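You operate a simulated robot arm through the tools that you are given. There is no shell and no other tool. Be economical: measure what you need, move in short steps, check, and stop when the job is done.

You run a simulated robot arm. Do the job below in one go: nothing can be reset, and whatever is moved stays where it is left.

JOB
Pack the tan roll on the divider in the brown carton.
Fine: fit the divider first, seat the roll on it, then shut both flaps; leave the other roll.

The check looks at the end state, three seconds after you hand in, the way a careful person would. Anything else that was tipped, shoved, dropped, spilled or broken makes it a failure.

ROBOT AND FRAMES
A 6-joint arm with a two-finger parallel gripper, fixed in place. Base frame: the origin is at the foot of the arm, x ahead of it, y to its left, z up; the work surface is at about z = 0. Lengths are in mm, angles in degrees, forces in N, time in s.
With the tool pointing down near the work surface it reaches from about 140 to 580 mm from the base axis. Its first joint turns from -66.0 to 66.0 degrees. Payload 2.1 kg.
Tool frame: the origin (TCP) lies between the finger pads and is the grasp point; the fingertips stand 30 mm ahead of it; z points along the fingers, y is the line along which they close. Largest opening 94 mm; finger width 28, thickness 10; the body of the gripper, 50 by 96 mm, starts 55 mm behind the TCP.
Orientation is that of the tool frame in the base frame, as [roll, pitch, yaw] about the fixed x, y, z axes, in that order (R = Rz(yaw) Ry(pitch) Rx(roll)). With the fingers straight down and closing along the base's y, the tool's x points along the base's -x, its y along +y and its z along -z.

CONTROLS
- The arm moves only by the tool play_rows. Its argument "steps" is a list of rows, each an object of numbers (a shift or turn left out is 0, a gripper value left out holds the last): "claw": the gripper command, from -1 (shut) to 1 (fully open), values between in proportion; "tx", "ty", "tz": the shift along the tool's x, y, z in units of 20 mm (1.0 is 20 mm); "wx", "wy", "wz": the turn, a rotation vector about the tool's x, y, z in units of 6 degrees (1.0 is 6 degrees). In form: [{"claw": .., "tx": .., "ty": .., "tz": .., "wx": .., "wy": .., "wz": ..}, ...]. A call has 1 to 20 rows; each row shifts and turns the commanded pose from where the row before left it, along the tool's axes as they then stand. A call with a number of a shift or a turn outside -1 to 1 is refused whole. Rows are played at 5 a second. More than 50 mm and 8.6 degrees between two rows, or a gripper value outside its range, and nothing of the call is played. Where a pose cannot be reached the arm comes as near as it can. A force on the tool above 40 N (or 10 N above the force at the start of the call, whichever is more), or a blocked arm, ends the call early, and 0.2 s more pass. The fingers move at their own pace (about 72 mm/s each) and stop on an object; they squeeze with about 45 N. The grip force told is the motor's: it shows also when the fingers shut on nothing. Time passes only in rows, and 0.2 s behind the last, so rows that do not move let the fingers close. The reply holds the time, the measured pose of the TCP, the force on the tool along the base axes, the opening and the grip force, in the units named above and with some noise, with the torque about the TCP (base axes, N m) and any sound that the robot's microphone picked up.
- Cameras (640 x 400 px; columns grow to the right, rows downward): "scene" is fixed at [53.5, -362.2, 493.6]; the picture's right is [0.85, -0.53, 0.00], its down [-0.27, -0.43, -0.86] and it looks along [0.46, 0.73, -0.51] (base axes); focal length 214 px, centre (320, 200). "wrist" rides on the gripper at [76, 14, -103] in the tool frame; the picture's right is [-0.18, 0.98, 0.00], its down [-0.75, -0.14, -0.64] and it looks along [-0.63, -0.12, 0.77] (tool axes); focal length 243 px, centre (320, 200). There is no depth. A picture from a camera that has moved, and an enlarged one, comes with that camera's place and axes in the base frame and with its lens. The place of the scene camera against the robot may be out by one fixed shift of up to 12 mm in any direction.
- snapshot(camera): a new picture of that camera. The clock stands still meanwhile.
- close_up(camera, box): a new picture of the part [left, top, right, bottom] of that camera's present view, enlarged. The clock stands still meanwhile.
- hand_in(): hands the job in; it is judged then, once.

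Work in short steps. Places have to be worked out from the pictures, the camera data and where the tool is seen: move nearer, look again, correct. Check each grasp and each placing, and mend what went wrong. You have 120 turns and 76 pictures in all, those below and enlarged ones among them. Open the gripper and draw the arm clear of the work before you hand the job in, unless the task says otherwise; then end with one line.

The tools are called after ">>>" by a JSON object that holds its "op" and its "data". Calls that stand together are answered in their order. play_rows: Moves the arm, as the interface text tells. Its arguments: {"type":"object","properties":{"steps":{"type":"array","items":{"type":"object","properties":{"claw":{"type":"number"},"tx":{"type":"number"},"ty":{"type":"number"},"tz":{"type":"number"},"wx":{"type":"number"},"wy":{"type":"number"},"wz":{"type":"number"}}}}},"required":["steps"]} The other tools are called the same way: snapshot (camera) takes a picture; close_up (camera, box) takes an enlarged picture of a part of a camera's view; hand_in () hands the job in.

At the start:

```text
time: 0.0
tcp_pos: [285.8, 166.4, 435.1]
tool_rot: [180.0, 0.1, 180.0]
ft_force: [0.3, -0.1, -0.2]
wrist_torque: [0.03, -0.05, -0.02]
gripper_width: 94.1
grip_force: 0.1
```

scene: 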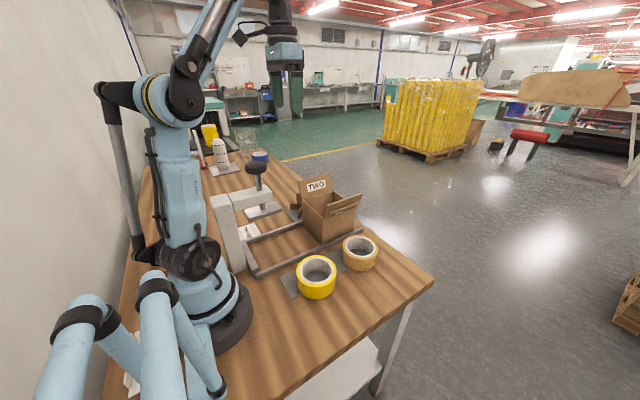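
wrist: 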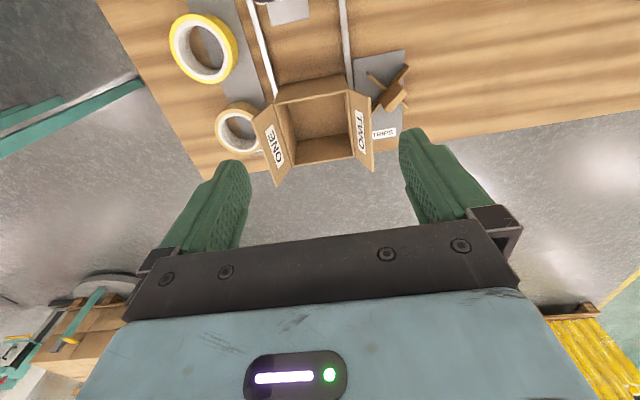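

The pictures show the carton with flaps labelled ONE and TWO, two rolls and a small grey pad with a wooden piece labelled "STRIPS/DIVIDER" perhaps. I look closer first.

>>> {"op": "close_up", "data": {"camera": "wrist", "box": [220, 40, 440, 190]}}

>>> {"op": "close_up", "data": {"camera": "scene", "box": [220, 150, 400, 300]}}

```text
2.67 times, centred on (330, 115) of wrist
camera zoom: at [209.9, 180.4, 537.5], right [0.18, 0.98, 0.0], down [0.75, -0.14, 0.64], along [0.63, -0.12, -0.77], focal length 647 px, centre (293, 427)
```

zoom: 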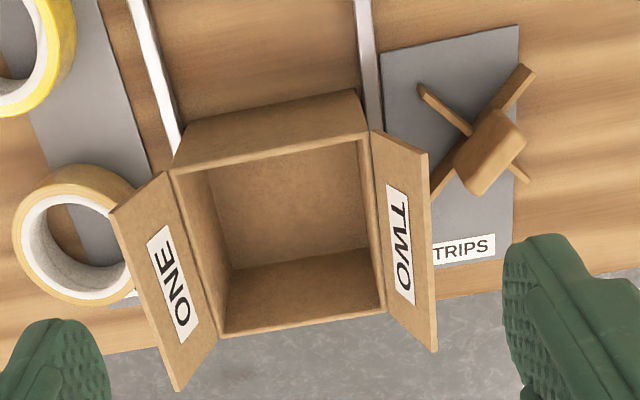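

```text
2.67 times, centred on (310, 225) of scene
camera zoom: at [53.5, -362.2, 493.6], right [0.85, -0.53, 0.0], down [-0.27, -0.43, -0.86], along [0.46, 0.73, -0.51], focal length 572 px, centre (347, 133)
```

zoom: 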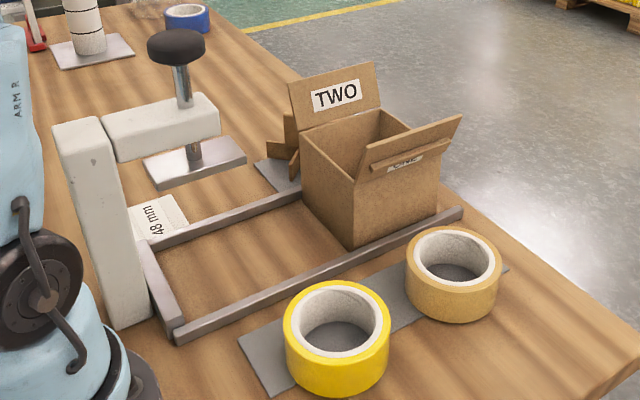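

I move the camera to look at the divider on its mat, staying high to clear the press-like stand around (190,150).

>>> {"op": "play_rows", "data": {"steps": [{"claw": 1, "tx": 0.4, "ty": 0.9}, {"tx": 0.4, "ty": 0.9}, {"tx": 0.4, "ty": 0.9}, {"tx": 0.4, "ty": 0.9}, {"tx": 0.4, "ty": 0.9}, {"tx": 0.4, "ty": 0.9}, {"tx": 0.4, "ty": 0.9, "tz": 1}, {"tz": 1}, {"tz": 1}, {"tz": 1}]}}

>>> {"op": "snapshot", "data": {"camera": "wrist"}}

```text
time: 2.2
tcp_pos: [229.5, 293.2, 355.6]
tool_rot: [179.9, 0.0, 180.0]
ft_force: [-0.2, 0.7, -0.2]
wrist_torque: [-0.01, 0.0, -0.02]
gripper_width: 94.0
grip_force: 0.0
```

```text
71 pictures are left
camera wrist: at [152.8, 307.5, 456.8], right [0.18, 0.98, 0.0], down [0.75, -0.14, 0.64], along [0.63, -0.12, -0.77], focal length 243 px, centre (320, 200)
```

wrist: 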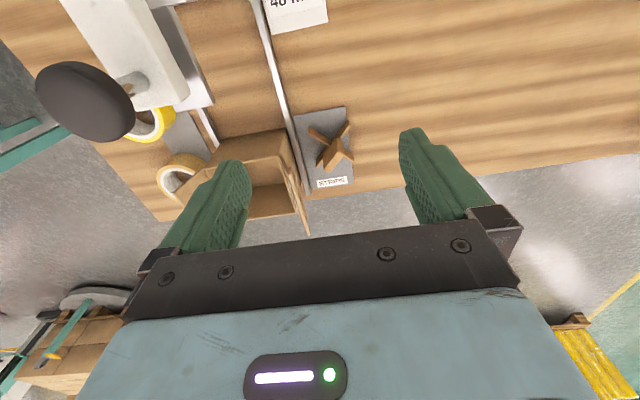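

The divider is visible between the fingers; I enlarge it and the press.

>>> {"op": "close_up", "data": {"camera": "wrist", "box": [270, 80, 390, 210]}}

>>> {"op": "close_up", "data": {"camera": "wrist", "box": [20, 0, 340, 200]}}

```text
3.08 times, centred on (330, 145) of wrist
camera zoom: at [152.8, 307.5, 456.8], right [0.18, 0.98, 0.0], down [0.75, -0.14, 0.64], along [0.63, -0.12, -0.77], focal length 746 px, centre (289, 369)
```

zoom: 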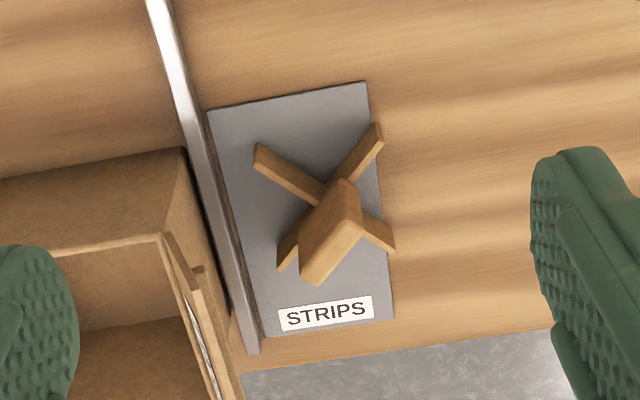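

```text
2.00 times, centred on (180, 100) of wrist
camera zoom: at [152.8, 307.5, 456.8], right [0.18, 0.98, 0.0], down [0.75, -0.14, 0.64], along [0.63, -0.12, -0.77], focal length 485 px, centre (600, 400)
```

zoom: 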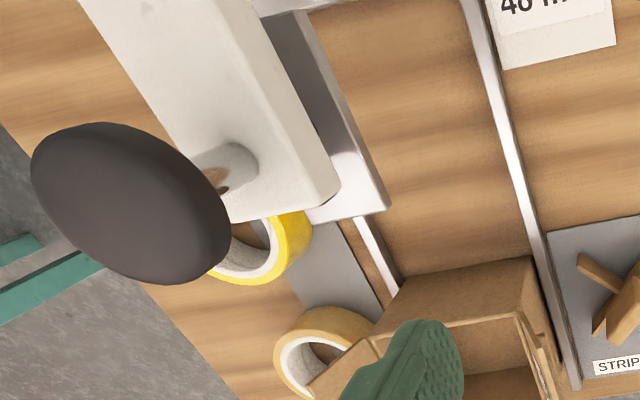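

The divider seems a cross at 45° with an upright tab, centred about (374,290). I go lower for a view of its heights.

>>> {"op": "play_rows", "data": {"steps": [{"tx": 0.5, "tz": 1, "ty": 0.3}, {"tx": 0.5, "tz": 1, "ty": 0.3}, {"tx": 0.5, "tz": 1}, {"tz": 1}, {"tz": 1}, {"tz": 1}, {"tz": 1}]}}

>>> {"op": "snapshot", "data": {"camera": "wrist"}}

>>> {"op": "close_up", "data": {"camera": "scene", "box": [260, 170, 380, 270]}}

```text
time: 3.8
tcp_pos: [201.4, 304.9, 217.5]
tool_rot: [179.8, 0.1, -180.0]
ft_force: [0.0, -0.4, -0.9]
wrist_torque: [-0.01, -0.02, 0.0]
gripper_width: 93.9
grip_force: 0.1
```

```text
68 pictures are left
camera wrist: at [125.0, 318.4, 317.6], right [0.18, 0.98, 0.0], down [0.75, -0.14, 0.64], along [0.63, -0.12, -0.77], focal length 243 px, centre (320, 200)
```

wrist: 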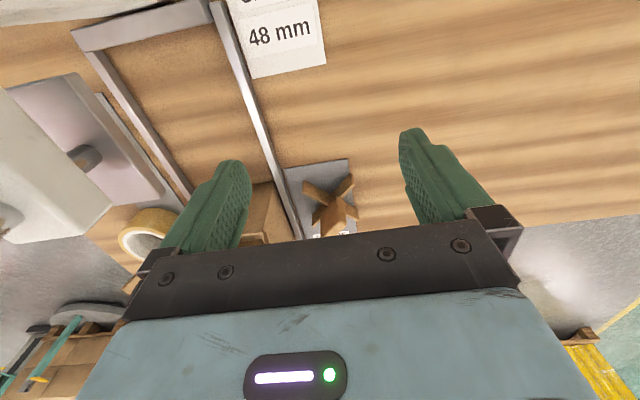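

```text
4.00 times, centred on (320, 220) of scene
camera zoom: at [53.5, -362.2, 493.6], right [0.85, -0.53, 0.0], down [-0.27, -0.43, -0.86], along [0.46, 0.73, -0.51], focal length 858 px, centre (320, 120)
```

zoom: 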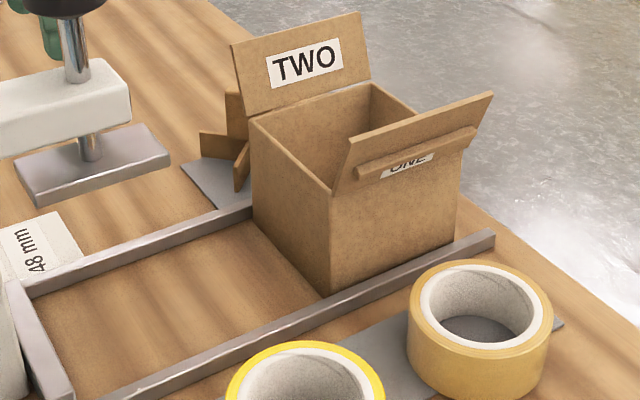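

I enlarge the label and the divider.

>>> {"op": "close_up", "data": {"camera": "wrist", "box": [200, 0, 360, 100]}}

>>> {"op": "close_up", "data": {"camera": "wrist", "box": [270, 145, 390, 245]}}

```text
4.00 times, centred on (280, 50) of wrist
camera zoom: at [125.0, 318.4, 317.6], right [0.18, 0.98, 0.0], down [0.75, -0.14, 0.64], along [0.63, -0.12, -0.77], focal length 970 px, centre (480, 800)
```

zoom: 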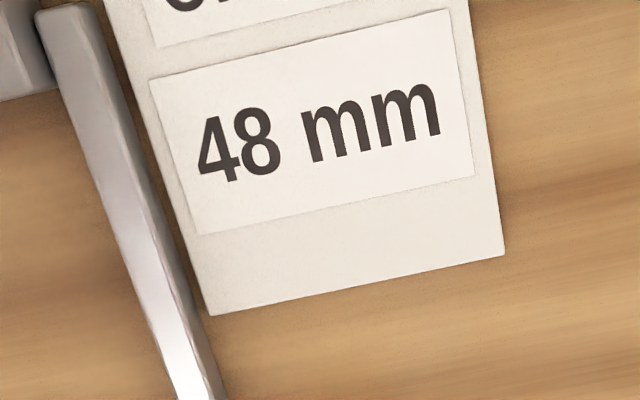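

```text
4.00 times, centred on (330, 195) of wrist
camera zoom: at [125.0, 318.4, 317.6], right [0.18, 0.98, 0.0], down [0.75, -0.14, 0.64], along [0.63, -0.12, -0.77], focal length 970 px, centre (280, 220)
```

zoom: 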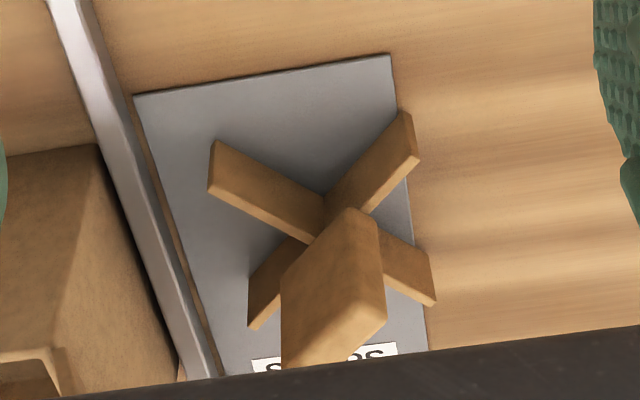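

Both the label and the divider need a more vertical view; I rise and tilt the tool so the camera looks down more.

>>> {"op": "play_rows", "data": {"steps": [{"tz": -1}, {"tz": -1}, {"tz": -1}, {"tz": -1}, {"tz": -1}, {"wy": 1}, {"wy": 1}, {"wy": 1}, {"wy": 1}]}}

>>> {"op": "snapshot", "data": {"camera": "wrist"}}

```text
time: 5.8
tcp_pos: [200.5, 304.0, 316.6]
tool_rot: [179.9, -24.0, -179.9]
ft_force: [0.4, 0.2, 0.3]
wrist_torque: [0.01, -0.01, 0.02]
gripper_width: 94.1
grip_force: 0.0
```

```text
64 pictures are left
camera wrist: at [172.3, 318.5, 440.1], right [0.17, 0.98, -0.07], down [0.95, -0.14, 0.28], along [0.27, -0.12, -0.96], focal length 243 px, centre (320, 200)
```

wrist: 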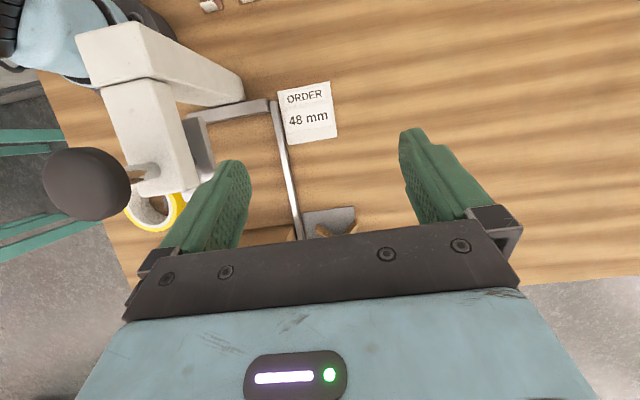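

The label says ORDER 48 mm, matching the roll width. Now I move forward to see the divider from above.

>>> {"op": "play_rows", "data": {"steps": [{"tx": -0.914, "tz": -0.407}, {"tx": -0.914, "tz": -0.407}, {"tx": -0.914, "tz": -0.407}, {"tx": -0.914, "tz": -0.407}, {"tx": -0.914, "tz": -0.407}, {"tx": -0.914, "tz": -0.407}]}}

>>> {"op": "snapshot", "data": {"camera": "wrist"}}

>>> {"op": "close_up", "data": {"camera": "wrist", "box": [240, 50, 400, 150]}}

```text
time: 7.2
tcp_pos: [320.7, 305.2, 316.4]
tool_rot: [179.9, -23.9, 180.0]
ft_force: [-1.3, -0.3, -0.6]
wrist_torque: [0.03, -0.01, 0.02]
gripper_width: 94.1
grip_force: 0.1
```

```text
63 pictures are left
camera wrist: at [292.7, 319.5, 439.2], right [0.17, 0.98, -0.07], down [0.95, -0.14, 0.28], along [0.27, -0.12, -0.96], focal length 243 px, centre (320, 200)
```

wrist: 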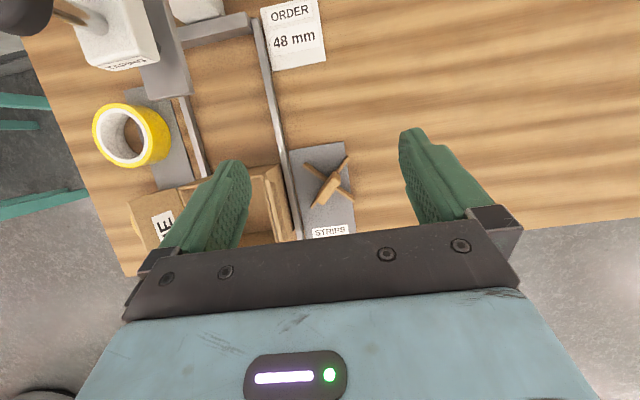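

```text
4.00 times, centred on (320, 100) of wrist
camera zoom: at [292.7, 319.5, 439.2], right [0.17, 0.98, -0.07], down [0.95, -0.14, 0.28], along [0.27, -0.12, -0.96], focal length 970 px, centre (320, 600)
```

zoom: 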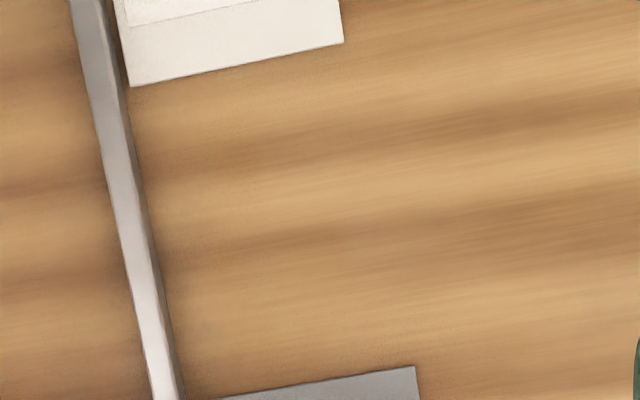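

Good top-down view; I enlarge the divider, and the carton.

>>> {"op": "close_up", "data": {"camera": "wrist", "box": [270, 135, 390, 240]}}

```text
3.81 times, centred on (330, 188) of wrist
camera zoom: at [292.7, 319.5, 439.2], right [0.17, 0.98, -0.07], down [0.95, -0.14, 0.28], along [0.27, -0.12, -0.96], focal length 924 px, centre (282, 248)
```

zoom: 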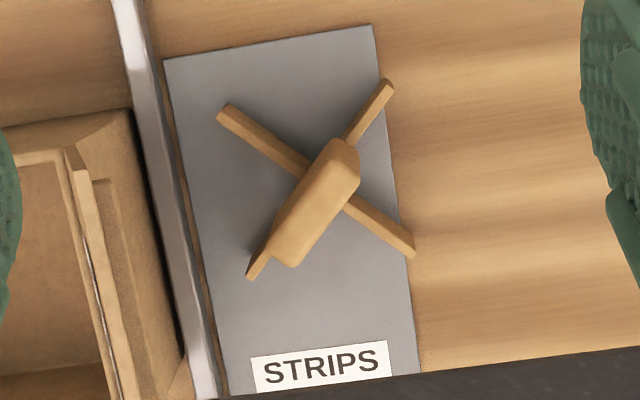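

The divider: strip length ≈105, cross centre ≈(379,289), tab along the (+x,−y) strip, top ≈z 65–70. Next I view the carton from above in the same manner.

>>> {"op": "play_rows", "data": {"steps": [{"ty": -1}, {"ty": -1}, {"ty": -1}, {"ty": -1}, {"ty": -1}, {"ty": -1}, {"ty": -1}]}}

>>> {"op": "snapshot", "data": {"camera": "wrist"}}

>>> {"op": "close_up", "data": {"camera": "wrist", "box": [230, 100, 420, 240]}}

```text
time: 8.8
tcp_pos: [321.7, 162.7, 314.6]
tool_rot: [179.8, -23.9, -179.8]
ft_force: [0.4, -0.3, -0.6]
wrist_torque: [0.0, 0.01, 0.01]
gripper_width: 94.0
grip_force: 0.2
```

```text
60 pictures are left
camera wrist: at [292.7, 176.9, 438.9], right [0.17, 0.98, -0.07], down [0.95, -0.14, 0.28], along [0.27, -0.12, -0.96], focal length 243 px, centre (320, 200)
```

wrist: 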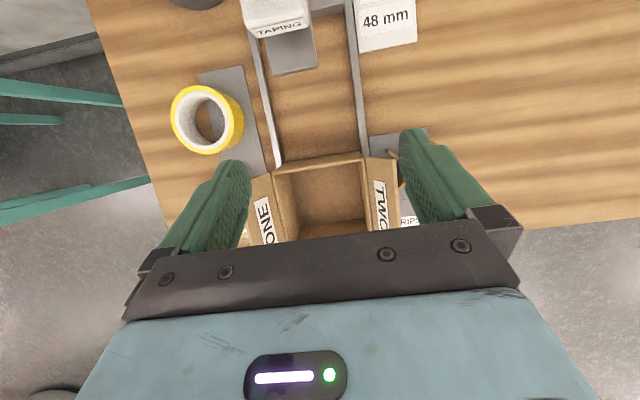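

```text
2.86 times, centred on (325, 170) of wrist
camera zoom: at [292.7, 176.9, 438.9], right [0.17, 0.98, -0.07], down [0.95, -0.14, 0.28], along [0.27, -0.12, -0.96], focal length 693 px, centre (306, 286)
```

zoom: 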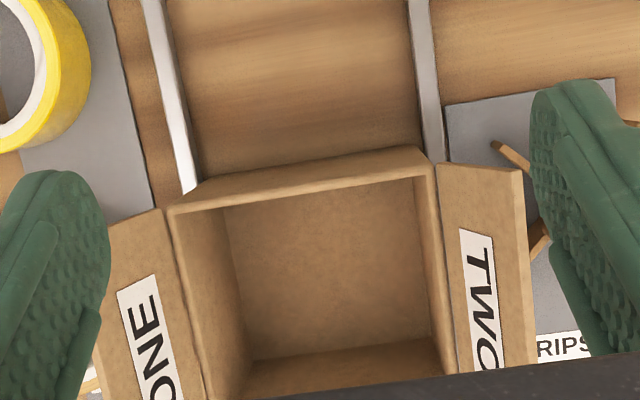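

Carton ≈ inner 122 square, centre ≈(402,138), rim z≈105, flap tips at z≈160 leaning out. Now I look at the rolls.

>>> {"op": "play_rows", "data": {"steps": [{"ty": -1}, {"ty": -1}, {"ty": -1}, {"ty": -1}, {"ty": -1}, {"ty": -1}, {"ty": -1}, {"ty": -1}, {"ty": -0.7}]}}

>>> {"op": "snapshot", "data": {"camera": "wrist"}}

>>> {"op": "close_up", "data": {"camera": "wrist", "box": [200, 60, 420, 220]}}

```text
time: 10.8
tcp_pos: [321.3, -9.7, 315.3]
tool_rot: [179.9, -23.8, -179.9]
ft_force: [1.0, -0.3, 0.2]
wrist_torque: [0.01, 0.01, -0.01]
gripper_width: 94.3
grip_force: 0.0
```

```text
58 pictures are left
camera wrist: at [292.5, 4.7, 438.7], right [0.17, 0.98, -0.07], down [0.95, -0.14, 0.28], along [0.27, -0.12, -0.96], focal length 243 px, centre (320, 200)
```

wrist: 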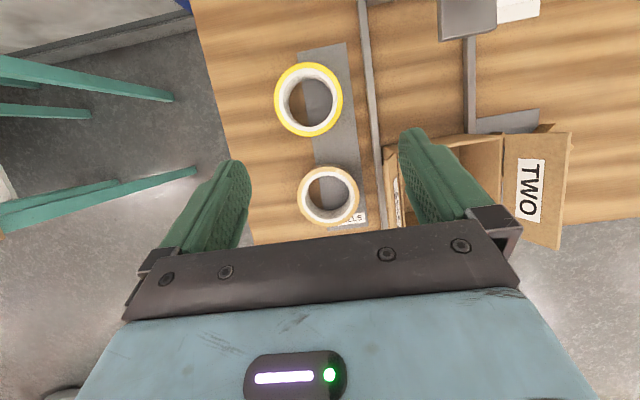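

```text
2.50 times, centred on (310, 140) of wrist
camera zoom: at [292.5, 4.7, 438.7], right [0.17, 0.98, -0.07], down [0.95, -0.14, 0.28], along [0.27, -0.12, -0.96], focal length 606 px, centre (345, 350)
```

zoom: 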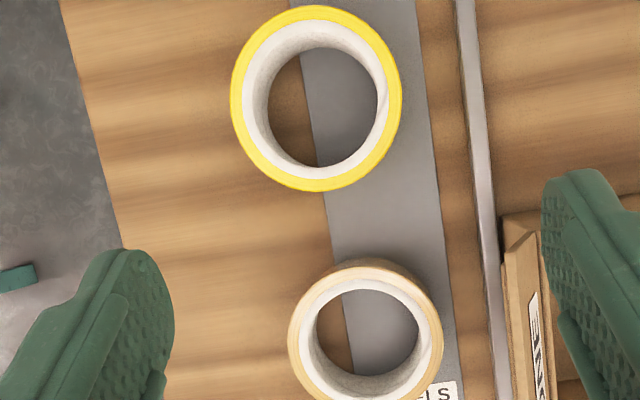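

I zoom on the tan roll for its size.

>>> {"op": "close_up", "data": {"camera": "wrist", "box": [280, 150, 380, 235]}}

>>> {"op": "close_up", "data": {"camera": "scene", "box": [285, 220, 395, 310]}}

```text
4.71 times, centred on (330, 192) of wrist
camera zoom: at [292.5, 4.7, 438.7], right [0.17, 0.98, -0.07], down [0.95, -0.14, 0.28], along [0.27, -0.12, -0.96], focal length 1142 px, centre (273, 235)
```

zoom: 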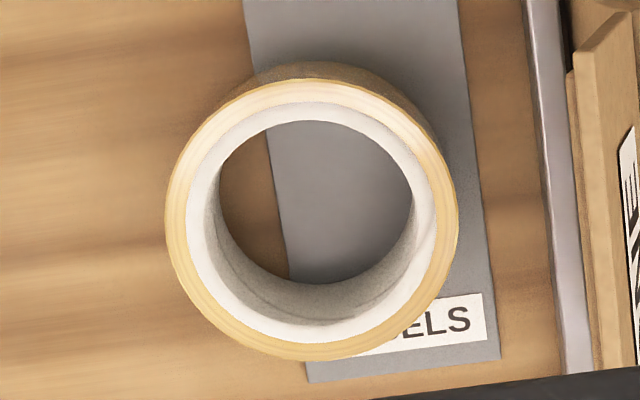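

```text
4.44 times, centred on (340, 265) of scene
camera zoom: at [53.5, -362.2, 493.6], right [0.85, -0.53, 0.0], down [-0.27, -0.43, -0.86], along [0.46, 0.73, -0.51], focal length 953 px, centre (231, -89)
```

zoom: 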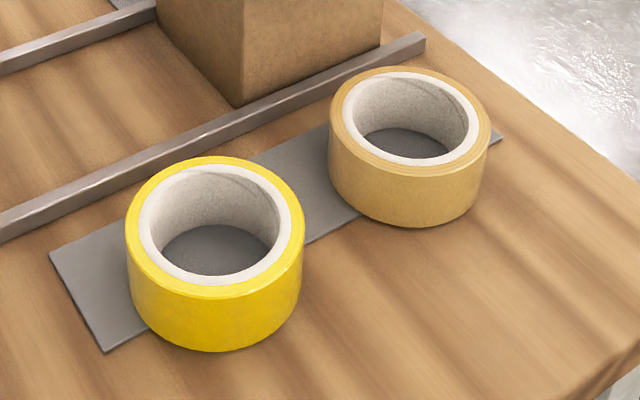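

Tan roll ≈102 outer, 76 core, centre ≈(399,−30). Since 94 mm opening can't span it, I'll later grip it inside the core. First the divider: level the tool, go above it and yaw 45° across the tab.

>>> {"op": "play_rows", "data": {"steps": [{"wy": -1}, {"wy": -1}, {"wy": -1}, {"wy": -1}, {"ty": 1, "tx": -0.17}, {"ty": 1, "tx": -0.17}, {"ty": 1, "tx": -0.17}, {"ty": 1, "tx": -0.17}, {"ty": 1, "tx": -0.17}, {"ty": 1, "tx": -0.17}, {"ty": 1, "tx": -0.17}, {"ty": 1, "tx": -0.17}, {"ty": 1, "tx": -0.17}, {"ty": 1, "tx": -0.17}, {"ty": 1, "tx": -0.17}, {"ty": 1, "tx": -0.17}, {"ty": 1, "tx": -0.17}, {"ty": 1, "tx": -0.17}, {"ty": 1, "tx": -0.17}]}}

>>> {"op": "play_rows", "data": {"steps": [{"wz": 1}, {"wz": 1}, {"wz": 1}, {"wz": 1}, {"wz": 1}, {"wz": 1}, {"wz": 1}, {"wz": 0.5}, {"tz": 1}, {"tz": 1}, {"tz": 1}, {"tz": 1}]}}

>>> {"op": "snapshot", "data": {"camera": "wrist"}}

```text
time: 14.8
tcp_pos: [371.6, 290.3, 317.5]
tool_rot: [-179.9, 0.0, -180.0]
ft_force: [0.1, 0.0, 0.9]
wrist_torque: [0.0, 0.0, 0.03]
gripper_width: 94.1
grip_force: 0.1
```

```text
time: 17.4
tcp_pos: [371.6, 292.4, 235.8]
tool_rot: [179.7, 0.1, 135.0]
ft_force: [-0.7, 0.0, -0.8]
wrist_torque: [-0.01, 0.0, -0.02]
gripper_width: 94.4
grip_force: 0.0
```

```text
54 pictures are left
camera wrist: at [327.5, 355.8, 337.2], right [0.83, 0.56, 0.0], down [0.43, -0.63, 0.64], along [0.36, -0.53, -0.77], focal length 243 px, centre (320, 200)
```

wrist: 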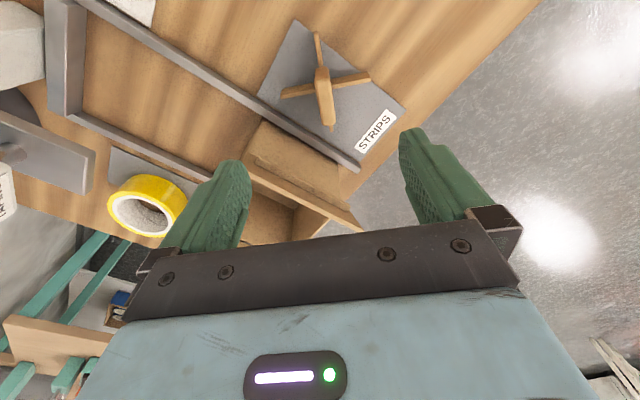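

>>> {"op": "close_up", "data": {"camera": "wrist", "box": [260, 20, 400, 150]}}

```text
3.08 times, centred on (330, 85) of wrist
camera zoom: at [327.5, 355.8, 337.2], right [0.83, 0.56, 0.0], down [0.43, -0.63, 0.64], along [0.36, -0.53, -0.77], focal length 746 px, centre (289, 554)
```

zoom: 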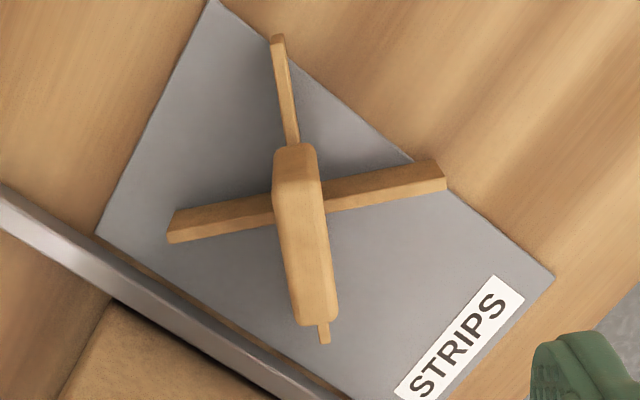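

Alignment is good; I shift ~4.5 mm along the closing axis and descend partway.

>>> {"op": "play_rows", "data": {"steps": [{"ty": 0.22, "tz": 1}, {"tz": 1}, {"tz": 1}, {"tz": 1}, {"tz": 1}, {"tz": 1}, {"tz": 0.3}]}}

>>> {"op": "snapshot", "data": {"camera": "wrist"}}

>>> {"op": "close_up", "data": {"camera": "scene", "box": [260, 130, 380, 230]}}

```text
time: 19.0
tcp_pos: [374.6, 293.7, 111.0]
tool_rot: [179.8, 0.1, 135.0]
ft_force: [0.2, -0.2, -0.3]
wrist_torque: [0.01, 0.03, 0.0]
gripper_width: 93.7
grip_force: 0.0
```

```text
52 pictures are left
camera wrist: at [330.6, 358.3, 212.1], right [0.83, 0.56, 0.0], down [0.43, -0.63, 0.64], along [0.36, -0.53, -0.77], focal length 243 px, centre (320, 200)
```

wrist: 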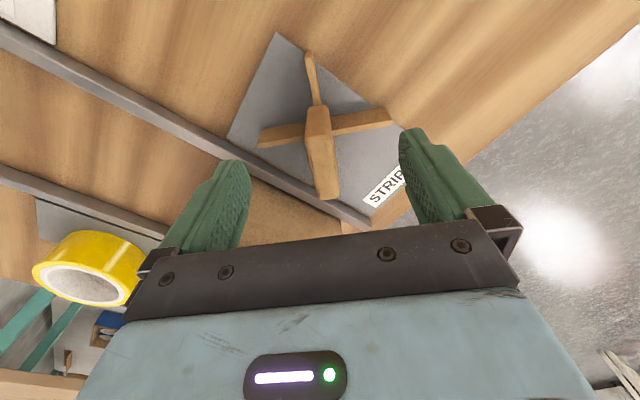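

```text
4.00 times, centred on (320, 180) of scene
camera zoom: at [53.5, -362.2, 493.6], right [0.85, -0.53, 0.0], down [-0.27, -0.43, -0.86], along [0.46, 0.73, -0.51], focal length 858 px, centre (320, 280)
```

zoom: 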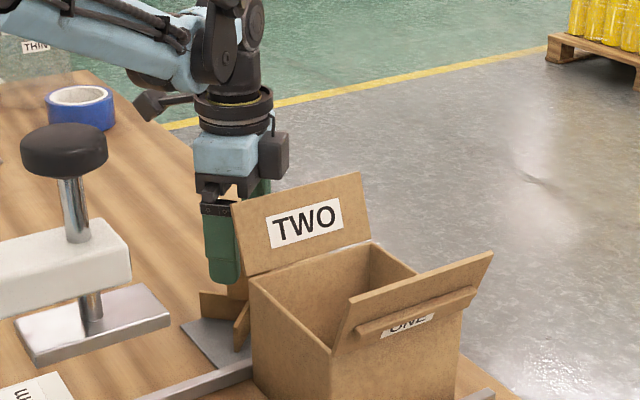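

Tab is centred between the fingers. I descend to z≈62 and close.

>>> {"op": "play_rows", "data": {"steps": [{"tz": 0.8}, {"tz": 0.8}, {"tz": 0.75}]}}

>>> {"op": "snapshot", "data": {"camera": "wrist"}}

```text
time: 19.8
tcp_pos: [374.8, 294.7, 63.4]
tool_rot: [179.8, 0.0, 134.9]
ft_force: [-0.6, 0.2, 1.5]
wrist_torque: [-0.03, 0.02, 0.0]
gripper_width: 94.2
grip_force: 0.1
```

```text
50 pictures are left
camera wrist: at [331.0, 358.2, 164.2], right [0.83, 0.56, 0.0], down [0.43, -0.63, 0.64], along [0.36, -0.53, -0.77], focal length 243 px, centre (320, 200)
```

wrist: 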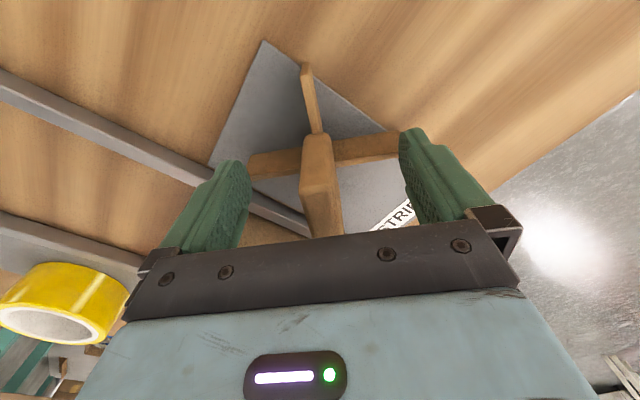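

>>> {"op": "play_rows", "data": {"steps": [{"claw": 0.3}, {"claw": -0.2}, {"claw": -0.6}, {"claw": -1}, {"claw": -1}, {"claw": -1}, {"claw": -1}]}}

>>> {"op": "snapshot", "data": {"camera": "wrist"}}

```text
time: 21.4
tcp_pos: [374.8, 294.9, 63.8]
tool_rot: [179.8, 0.0, 135.0]
ft_force: [0.0, -0.2, 0.4]
wrist_torque: [-0.07, 0.03, -0.01]
gripper_width: 19.2
grip_force: 45.2
```

```text
49 pictures are left
camera wrist: at [331.0, 358.2, 164.4], right [0.83, 0.56, 0.0], down [0.43, -0.63, 0.64], along [0.36, -0.53, -0.77], focal length 243 px, centre (320, 200)
```

wrist: 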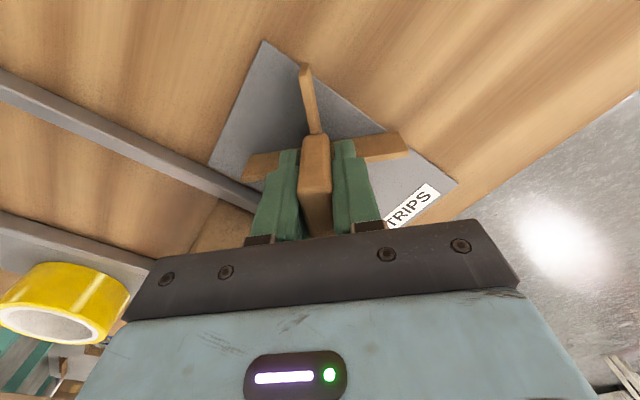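

Gripped at 19 mm. I lift straight up well above the flaps and look.

>>> {"op": "play_rows", "data": {"steps": [{"tz": -0.5}, {"tz": -1}, {"tz": -1}, {"tz": -1}, {"tz": -1}, {"tz": -1}, {"tz": -1}, {"tz": -1}, {"tz": -1}, {"tz": -1}, {"tz": -1}]}}

>>> {"op": "snapshot", "data": {"camera": "wrist"}}

>>> {"op": "snapshot", "data": {"camera": "scene"}}

```text
time: 23.8
tcp_pos: [373.4, 292.2, 274.7]
tool_rot: [179.8, 0.0, 135.0]
ft_force: [-0.8, 0.1, -1.0]
wrist_torque: [-0.01, -0.01, 0.0]
gripper_width: 19.1
grip_force: 45.5
```

```text
48 pictures are left
camera wrist: at [330.4, 356.2, 375.2], right [0.83, 0.56, 0.0], down [0.43, -0.63, 0.64], along [0.36, -0.53, -0.77], focal length 243 px, centre (320, 200)
```

wrist: 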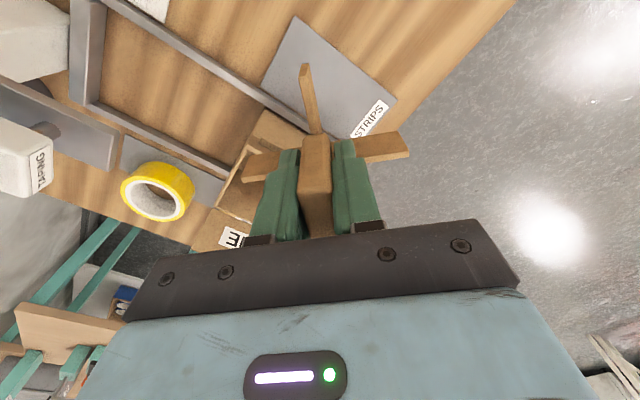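

```text
47 pictures are left
```

scene: 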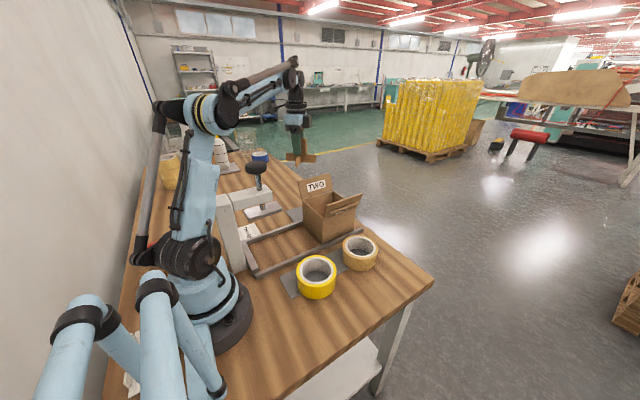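

The divider hangs true; its centre is ≈3 mm ahead of the TCP. I turn back to square, move over the carton (target TCP ≈(397,138)) and lower to just above the rim.

>>> {"op": "play_rows", "data": {"steps": [{"wz": -1}, {"wz": -1}, {"wz": -1}, {"wz": -1}, {"wz": -1}, {"wz": -1}, {"wz": -1}, {"wz": -0.5}, {"ty": -0.96, "tx": -0.15}, {"ty": -0.96, "tx": -0.15}, {"ty": -0.96, "tx": -0.15}, {"ty": -0.96, "tx": -0.15}, {"ty": -0.96, "tx": -0.15}, {"ty": -0.96, "tx": -0.15}, {"ty": -0.96, "tx": -0.15}, {"ty": -0.96, "tx": -0.15}]}}

>>> {"op": "snapshot", "data": {"camera": "wrist"}}

```text
time: 27.2
tcp_pos: [400.6, 140.1, 273.5]
tool_rot: [179.8, 0.1, -180.0]
ft_force: [-0.2, -0.7, -1.2]
wrist_torque: [0.03, -0.04, -0.03]
gripper_width: 19.2
grip_force: 44.8
```

```text
46 pictures are left
camera wrist: at [323.3, 154.7, 374.4], right [0.18, 0.98, 0.0], down [0.75, -0.14, 0.64], along [0.63, -0.12, -0.77], focal length 243 px, centre (320, 200)
```

wrist: 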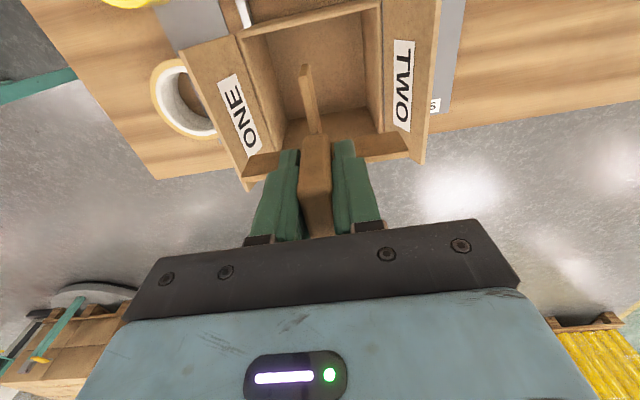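

>>> {"op": "play_rows", "data": {"steps": [{"tx": 0.1, "ty": -0.06, "tz": 1}, {"tz": 1}, {"tz": 1}, {"tz": 1}, {"tz": 0.4}]}}

>>> {"op": "snapshot", "data": {"camera": "wrist"}}

>>> {"op": "close_up", "data": {"camera": "scene", "box": [260, 130, 390, 250]}}

```text
time: 28.4
tcp_pos: [397.2, 138.7, 184.6]
tool_rot: [179.9, 0.1, -180.0]
ft_force: [0.4, 0.1, -1.4]
wrist_torque: [0.01, -0.02, -0.01]
gripper_width: 19.4
grip_force: 45.0
```

```text
45 pictures are left
camera wrist: at [321.1, 153.4, 286.5], right [0.18, 0.98, 0.0], down [0.75, -0.14, 0.64], along [0.63, -0.12, -0.77], focal length 243 px, centre (320, 200)
```

wrist: 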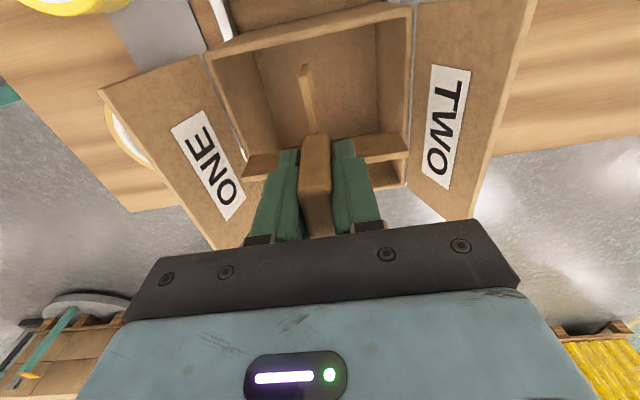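

```text
3.33 times, centred on (325, 190) of scene
camera zoom: at [53.5, -362.2, 493.6], right [0.85, -0.53, 0.0], down [-0.27, -0.43, -0.86], along [0.46, 0.73, -0.51], focal length 715 px, centre (303, 233)
```

zoom: 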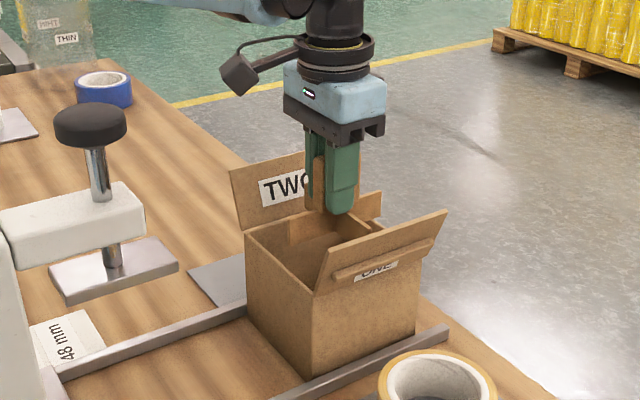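

The divider is centred over the opening (within ~1–2 mm). I lower to ~9 mm above the expected floor.

>>> {"op": "play_rows", "data": {"steps": [{"tz": 0.8, "tx": -0.05, "ty": 0.02}, {"tz": 0.8}, {"tz": 0.8}, {"tz": 0.8}, {"tz": 0.8}, {"tz": 0.8}, {"tz": 0.6}]}}

>>> {"op": "snapshot", "data": {"camera": "wrist"}}

```text
time: 30.0
tcp_pos: [397.3, 140.3, 77.4]
tool_rot: [180.0, 0.1, -179.9]
ft_force: [0.2, 0.2, -1.2]
wrist_torque: [0.02, -0.01, -0.01]
gripper_width: 19.5
grip_force: 44.8
```

```text
43 pictures are left
camera wrist: at [321.4, 153.8, 178.4], right [0.18, 0.98, 0.0], down [0.75, -0.14, 0.64], along [0.63, -0.12, -0.77], focal length 243 px, centre (320, 200)
```

wrist: 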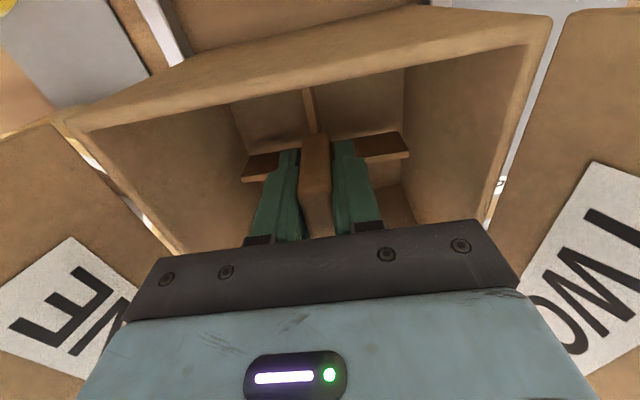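

In the box cleanly. I lower in small steps until contact.

>>> {"op": "play_rows", "data": {"steps": [{"tz": 0.2}, {"tz": 0.2}, {}]}}

>>> {"op": "play_rows", "data": {"steps": [{"tz": 0.1}, {"tz": 0.1}, {}]}}

```text
time: 30.8
tcp_pos: [398.9, 141.6, 69.4]
tool_rot: [180.0, 0.1, 180.0]
ft_force: [-0.4, 0.0, 0.0]
wrist_torque: [0.02, 0.01, 0.01]
gripper_width: 19.3
grip_force: 45.2
```

```text
time: 31.6
tcp_pos: [398.6, 139.9, 64.7]
tool_rot: [179.9, 0.1, -180.0]
ft_force: [-0.4, -0.5, -0.3]
wrist_torque: [0.02, 0.03, -0.02]
gripper_width: 19.1
grip_force: 45.5
```

>>> {"op": "play_rows", "data": {"steps": [{"tz": 0.08}, {}]}}

```text
time: 32.4
tcp_pos: [399.0, 139.9, 64.6]
tool_rot: [180.0, 0.1, -180.0]
ft_force: [-1.5, -0.2, 14.6]
wrist_torque: [-0.1, 0.14, -0.03]
gripper_width: 19.1
grip_force: 45.2
stopped in row 2: the force on the tool passed its limit at 41 N (the readings are from after the stop); the commanded pose is now the measured one
```

Floor contact. I open the fingers modestly and withdraw upward.

>>> {"op": "play_rows", "data": {"steps": [{"claw": -0.1}, {"claw": -0.1}, {"claw": -0.1}, {"tz": -0.3}, {"tz": -1}, {"tz": -1}, {"tz": -1}, {"tz": -1}, {"tz": -1}, {"tz": -1}, {"tz": -1}, {"tz": -1}, {"tz": -1}, {"tz": -1}]}}

>>> {"op": "snapshot", "data": {"camera": "wrist"}}

>>> {"op": "close_up", "data": {"camera": "scene", "box": [260, 160, 390, 270]}}

```text
time: 35.4
tcp_pos: [396.8, 140.7, 269.6]
tool_rot: [179.8, 0.0, -180.0]
ft_force: [0.1, -0.3, 0.2]
wrist_torque: [-0.01, 0.01, -0.02]
gripper_width: 42.4
grip_force: 0.0
```

```text
42 pictures are left
camera wrist: at [320.9, 154.3, 371.3], right [0.18, 0.98, 0.0], down [0.75, -0.14, 0.64], along [0.63, -0.12, -0.77], focal length 243 px, centre (320, 200)
```

wrist: 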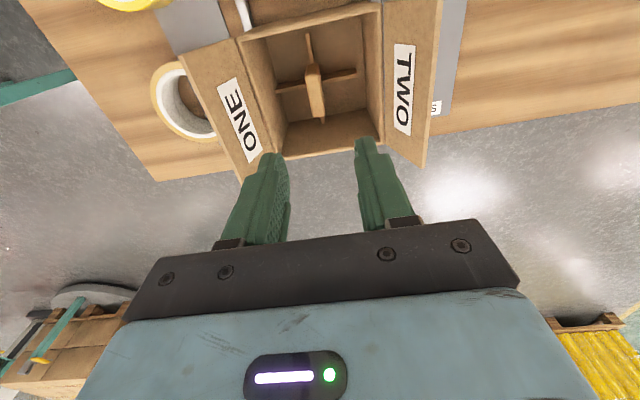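

```text
3.64 times, centred on (325, 215) of scene
camera zoom: at [53.5, -362.2, 493.6], right [0.85, -0.53, 0.0], down [-0.27, -0.43, -0.86], along [0.46, 0.73, -0.51], focal length 780 px, centre (302, 146)
```

zoom: 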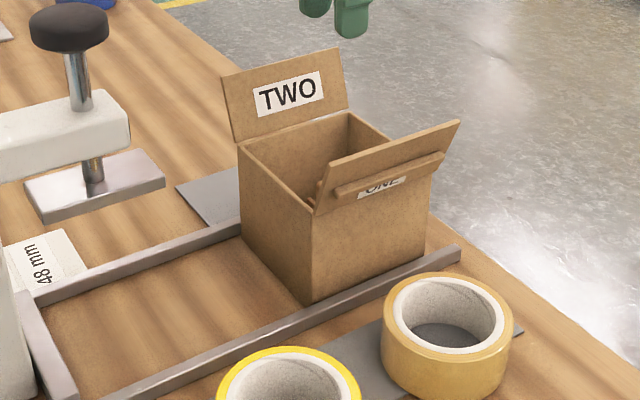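

>>> {"op": "close_up", "data": {"camera": "wrist", "box": [220, 0, 440, 160]}}

```text
2.50 times, centred on (330, 80) of wrist
camera zoom: at [320.9, 154.3, 371.3], right [0.18, 0.98, 0.0], down [0.75, -0.14, 0.64], along [0.63, -0.12, -0.77], focal length 606 px, centre (295, 500)
```

zoom: 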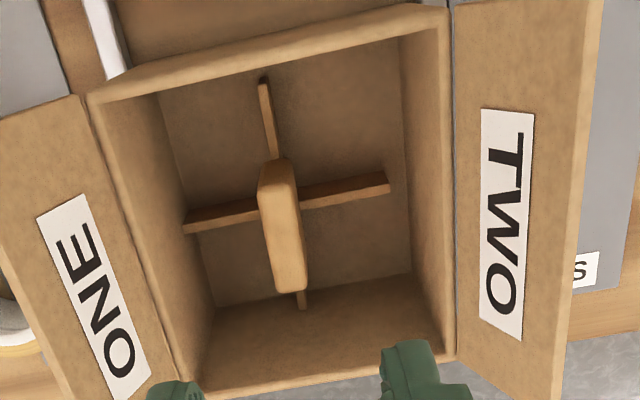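

Divider sits flat and centred at ≈(402,141). Now over to the tan roll, fingers narrow enough for the core, and check from ~z 190.

>>> {"op": "play_rows", "data": {"steps": [{"claw": -0.4, "ty": -0.95}, {"ty": -0.95}, {"ty": -0.95}, {"ty": -0.95}, {"ty": -0.95}, {"ty": -0.95}, {"ty": -0.95}, {"ty": -0.95}, {"ty": -0.95, "tx": -0.1}, {"tz": 1}, {"tz": 1}, {"tz": 1}, {"tz": 1}]}}

>>> {"op": "snapshot", "data": {"camera": "wrist"}}

>>> {"op": "close_up", "data": {"camera": "wrist", "box": [230, 0, 410, 180]}}

```text
time: 38.2
tcp_pos: [401.8, -31.7, 190.7]
tool_rot: [179.9, 0.1, 180.0]
ft_force: [0.4, 0.0, 0.6]
wrist_torque: [0.0, 0.02, -0.04]
gripper_width: 28.2
grip_force: 0.1
```

```text
39 pictures are left
camera wrist: at [324.2, -16.7, 292.0], right [0.18, 0.98, 0.0], down [0.75, -0.14, 0.64], along [0.63, -0.12, -0.77], focal length 243 px, centre (320, 200)
```

wrist: 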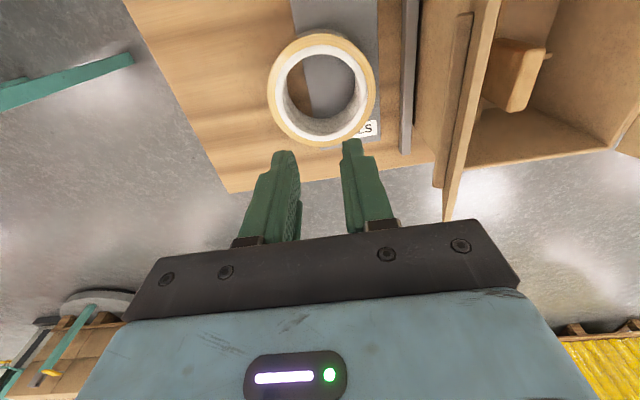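

```text
2.22 times, centred on (320, 90) of wrist
camera zoom: at [324.2, -16.7, 292.0], right [0.18, 0.98, 0.0], down [0.75, -0.14, 0.64], along [0.63, -0.12, -0.77], focal length 539 px, centre (320, 444)
```

zoom: 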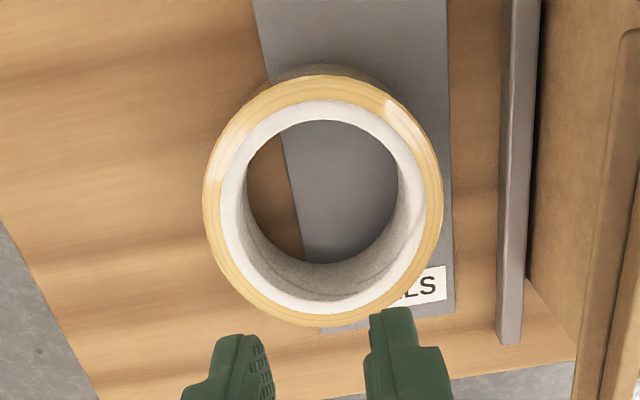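

Roll centre ≈(398,−29), outer ≈100. I correct and lower the fingers into the core.

>>> {"op": "play_rows", "data": {"steps": [{"tx": 0.19, "ty": 0.13, "tz": 1}, {"tz": 1}, {"tz": 1}, {"tz": 1}, {"tz": 1}, {"tz": 0.8}]}}

>>> {"op": "snapshot", "data": {"camera": "wrist"}}

```text
time: 39.6
tcp_pos: [396.5, -29.1, 73.8]
tool_rot: [180.0, 0.0, -179.9]
ft_force: [0.3, 0.2, 0.9]
wrist_torque: [-0.02, -0.01, -0.01]
gripper_width: 28.2
grip_force: 0.1
```

```text
37 pictures are left
camera wrist: at [320.6, -14.4, 175.1], right [0.18, 0.98, 0.0], down [0.75, -0.14, 0.64], along [0.63, -0.12, -0.77], focal length 243 px, centre (320, 200)
```

wrist: 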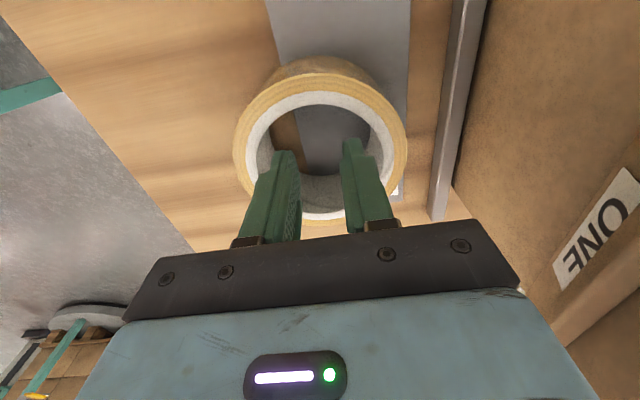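

Centred in the core. Lower to z≈42 and expand.

>>> {"op": "play_rows", "data": {"steps": [{"tz": 0.8}, {"tz": 0.8}, {"claw": -0.1}, {"claw": 0.2}, {"claw": 0.6}, {"claw": 1}, {"claw": 1}, {"claw": 1}]}}

>>> {"op": "snapshot", "data": {"camera": "wrist"}}

```text
time: 41.4
tcp_pos: [398.3, -28.1, 43.4]
tool_rot: [179.9, 0.1, -180.0]
ft_force: [0.0, -0.4, -1.2]
wrist_torque: [0.02, 0.02, -0.01]
gripper_width: 39.5
grip_force: 0.0
```

```text
36 pictures are left
camera wrist: at [321.0, -14.1, 144.1], right [0.18, 0.98, 0.0], down [0.75, -0.14, 0.64], along [0.63, -0.12, -0.77], focal length 243 px, centre (320, 200)
```

wrist: 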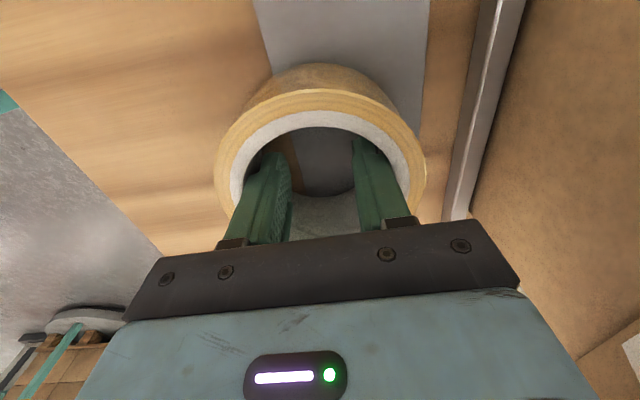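

The fingers stopped at 39.5 mm against the core. I test-lift 20 mm.

>>> {"op": "play_rows", "data": {"steps": [{"tz": -0.25}, {"tz": -0.25}, {"tz": -0.5}, {}]}}

>>> {"op": "close_up", "data": {"camera": "scene", "box": [290, 170, 410, 290]}}

```text
time: 42.4
tcp_pos: [395.4, -29.2, 62.5]
tool_rot: [179.9, 0.1, -180.0]
ft_force: [-0.2, -0.6, -1.1]
wrist_torque: [0.01, -0.04, 0.02]
gripper_width: 40.1
grip_force: 0.0
```

```text
3.33 times, centred on (350, 230) of scene
camera zoom: at [53.5, -362.2, 493.6], right [0.85, -0.53, 0.0], down [-0.27, -0.43, -0.86], along [0.46, 0.73, -0.51], focal length 715 px, centre (220, 100)
```

zoom: 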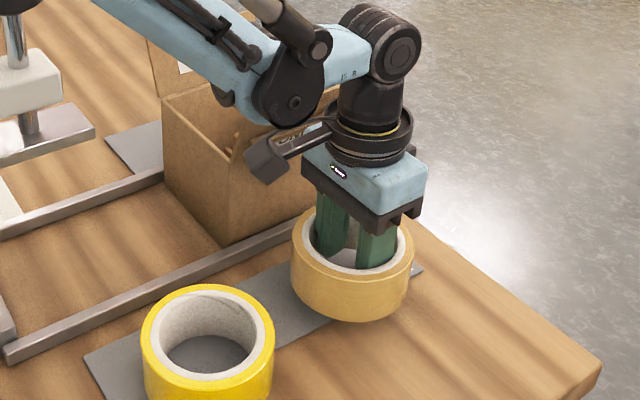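

Seems lifted; I raise further and check the hold.

>>> {"op": "play_rows", "data": {"steps": [{"tz": -0.5}, {"tz": -1}, {"tz": -1}, {}]}}

>>> {"op": "close_up", "data": {"camera": "scene", "box": [290, 150, 410, 270]}}

>>> {"op": "snapshot", "data": {"camera": "wrist"}}

```text
time: 43.4
tcp_pos: [395.7, -28.2, 113.0]
tool_rot: [179.9, 0.1, 180.0]
ft_force: [0.3, -0.5, -1.4]
wrist_torque: [0.01, 0.01, 0.0]
gripper_width: 40.0
grip_force: 0.2
```

```text
3.33 times, centred on (350, 210) of scene
camera zoom: at [53.5, -362.2, 493.6], right [0.85, -0.53, 0.0], down [-0.27, -0.43, -0.86], along [0.46, 0.73, -0.51], focal length 715 px, centre (220, 167)
```

zoom: 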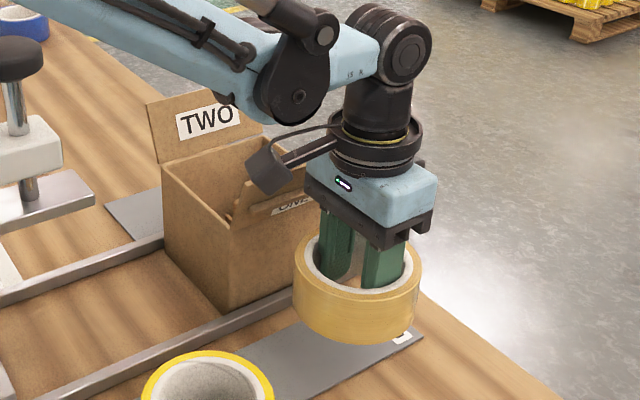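

```text
33 pictures are left
camera wrist: at [319.5, -13.8, 213.9], right [0.18, 0.98, 0.0], down [0.75, -0.14, 0.64], along [0.63, -0.12, -0.77], focal length 243 px, centre (320, 200)
```

wrist: 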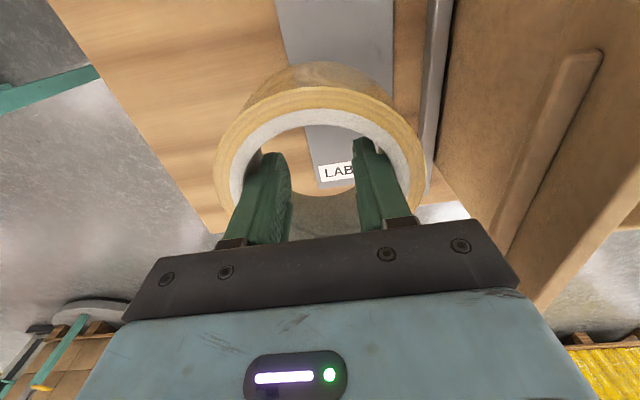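

Firmly held and level. I raise to z≈270 and carry it above the carton.

>>> {"op": "play_rows", "data": {"steps": [{"tz": -1}, {"tz": -1}, {"tz": -1}, {"tz": -1}, {"tz": -1}, {"tz": -1}, {"tz": -1}, {"tz": -1}, {"ty": 0.8}, {"ty": 0.85}, {"ty": 0.85}, {"ty": 0.85}, {"ty": 0.85}, {"ty": 0.85}, {"ty": 0.85}, {"ty": 0.85}, {"ty": 0.85}, {"ty": 0.85, "tx": -0.3}]}}

>>> {"op": "snapshot", "data": {"camera": "wrist"}}

```text
time: 47.2
tcp_pos: [402.2, 139.6, 272.4]
tool_rot: [180.0, 0.0, 180.0]
ft_force: [0.2, -0.2, -1.8]
wrist_torque: [-0.02, 0.01, 0.01]
gripper_width: 40.5
grip_force: 0.1
```

```text
32 pictures are left
camera wrist: at [326.5, 155.1, 373.1], right [0.18, 0.98, 0.0], down [0.75, -0.14, 0.64], along [0.63, -0.12, -0.77], focal length 243 px, centre (320, 200)
```

wrist: 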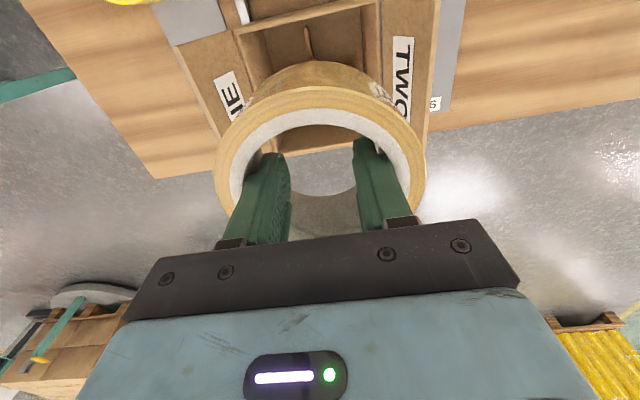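

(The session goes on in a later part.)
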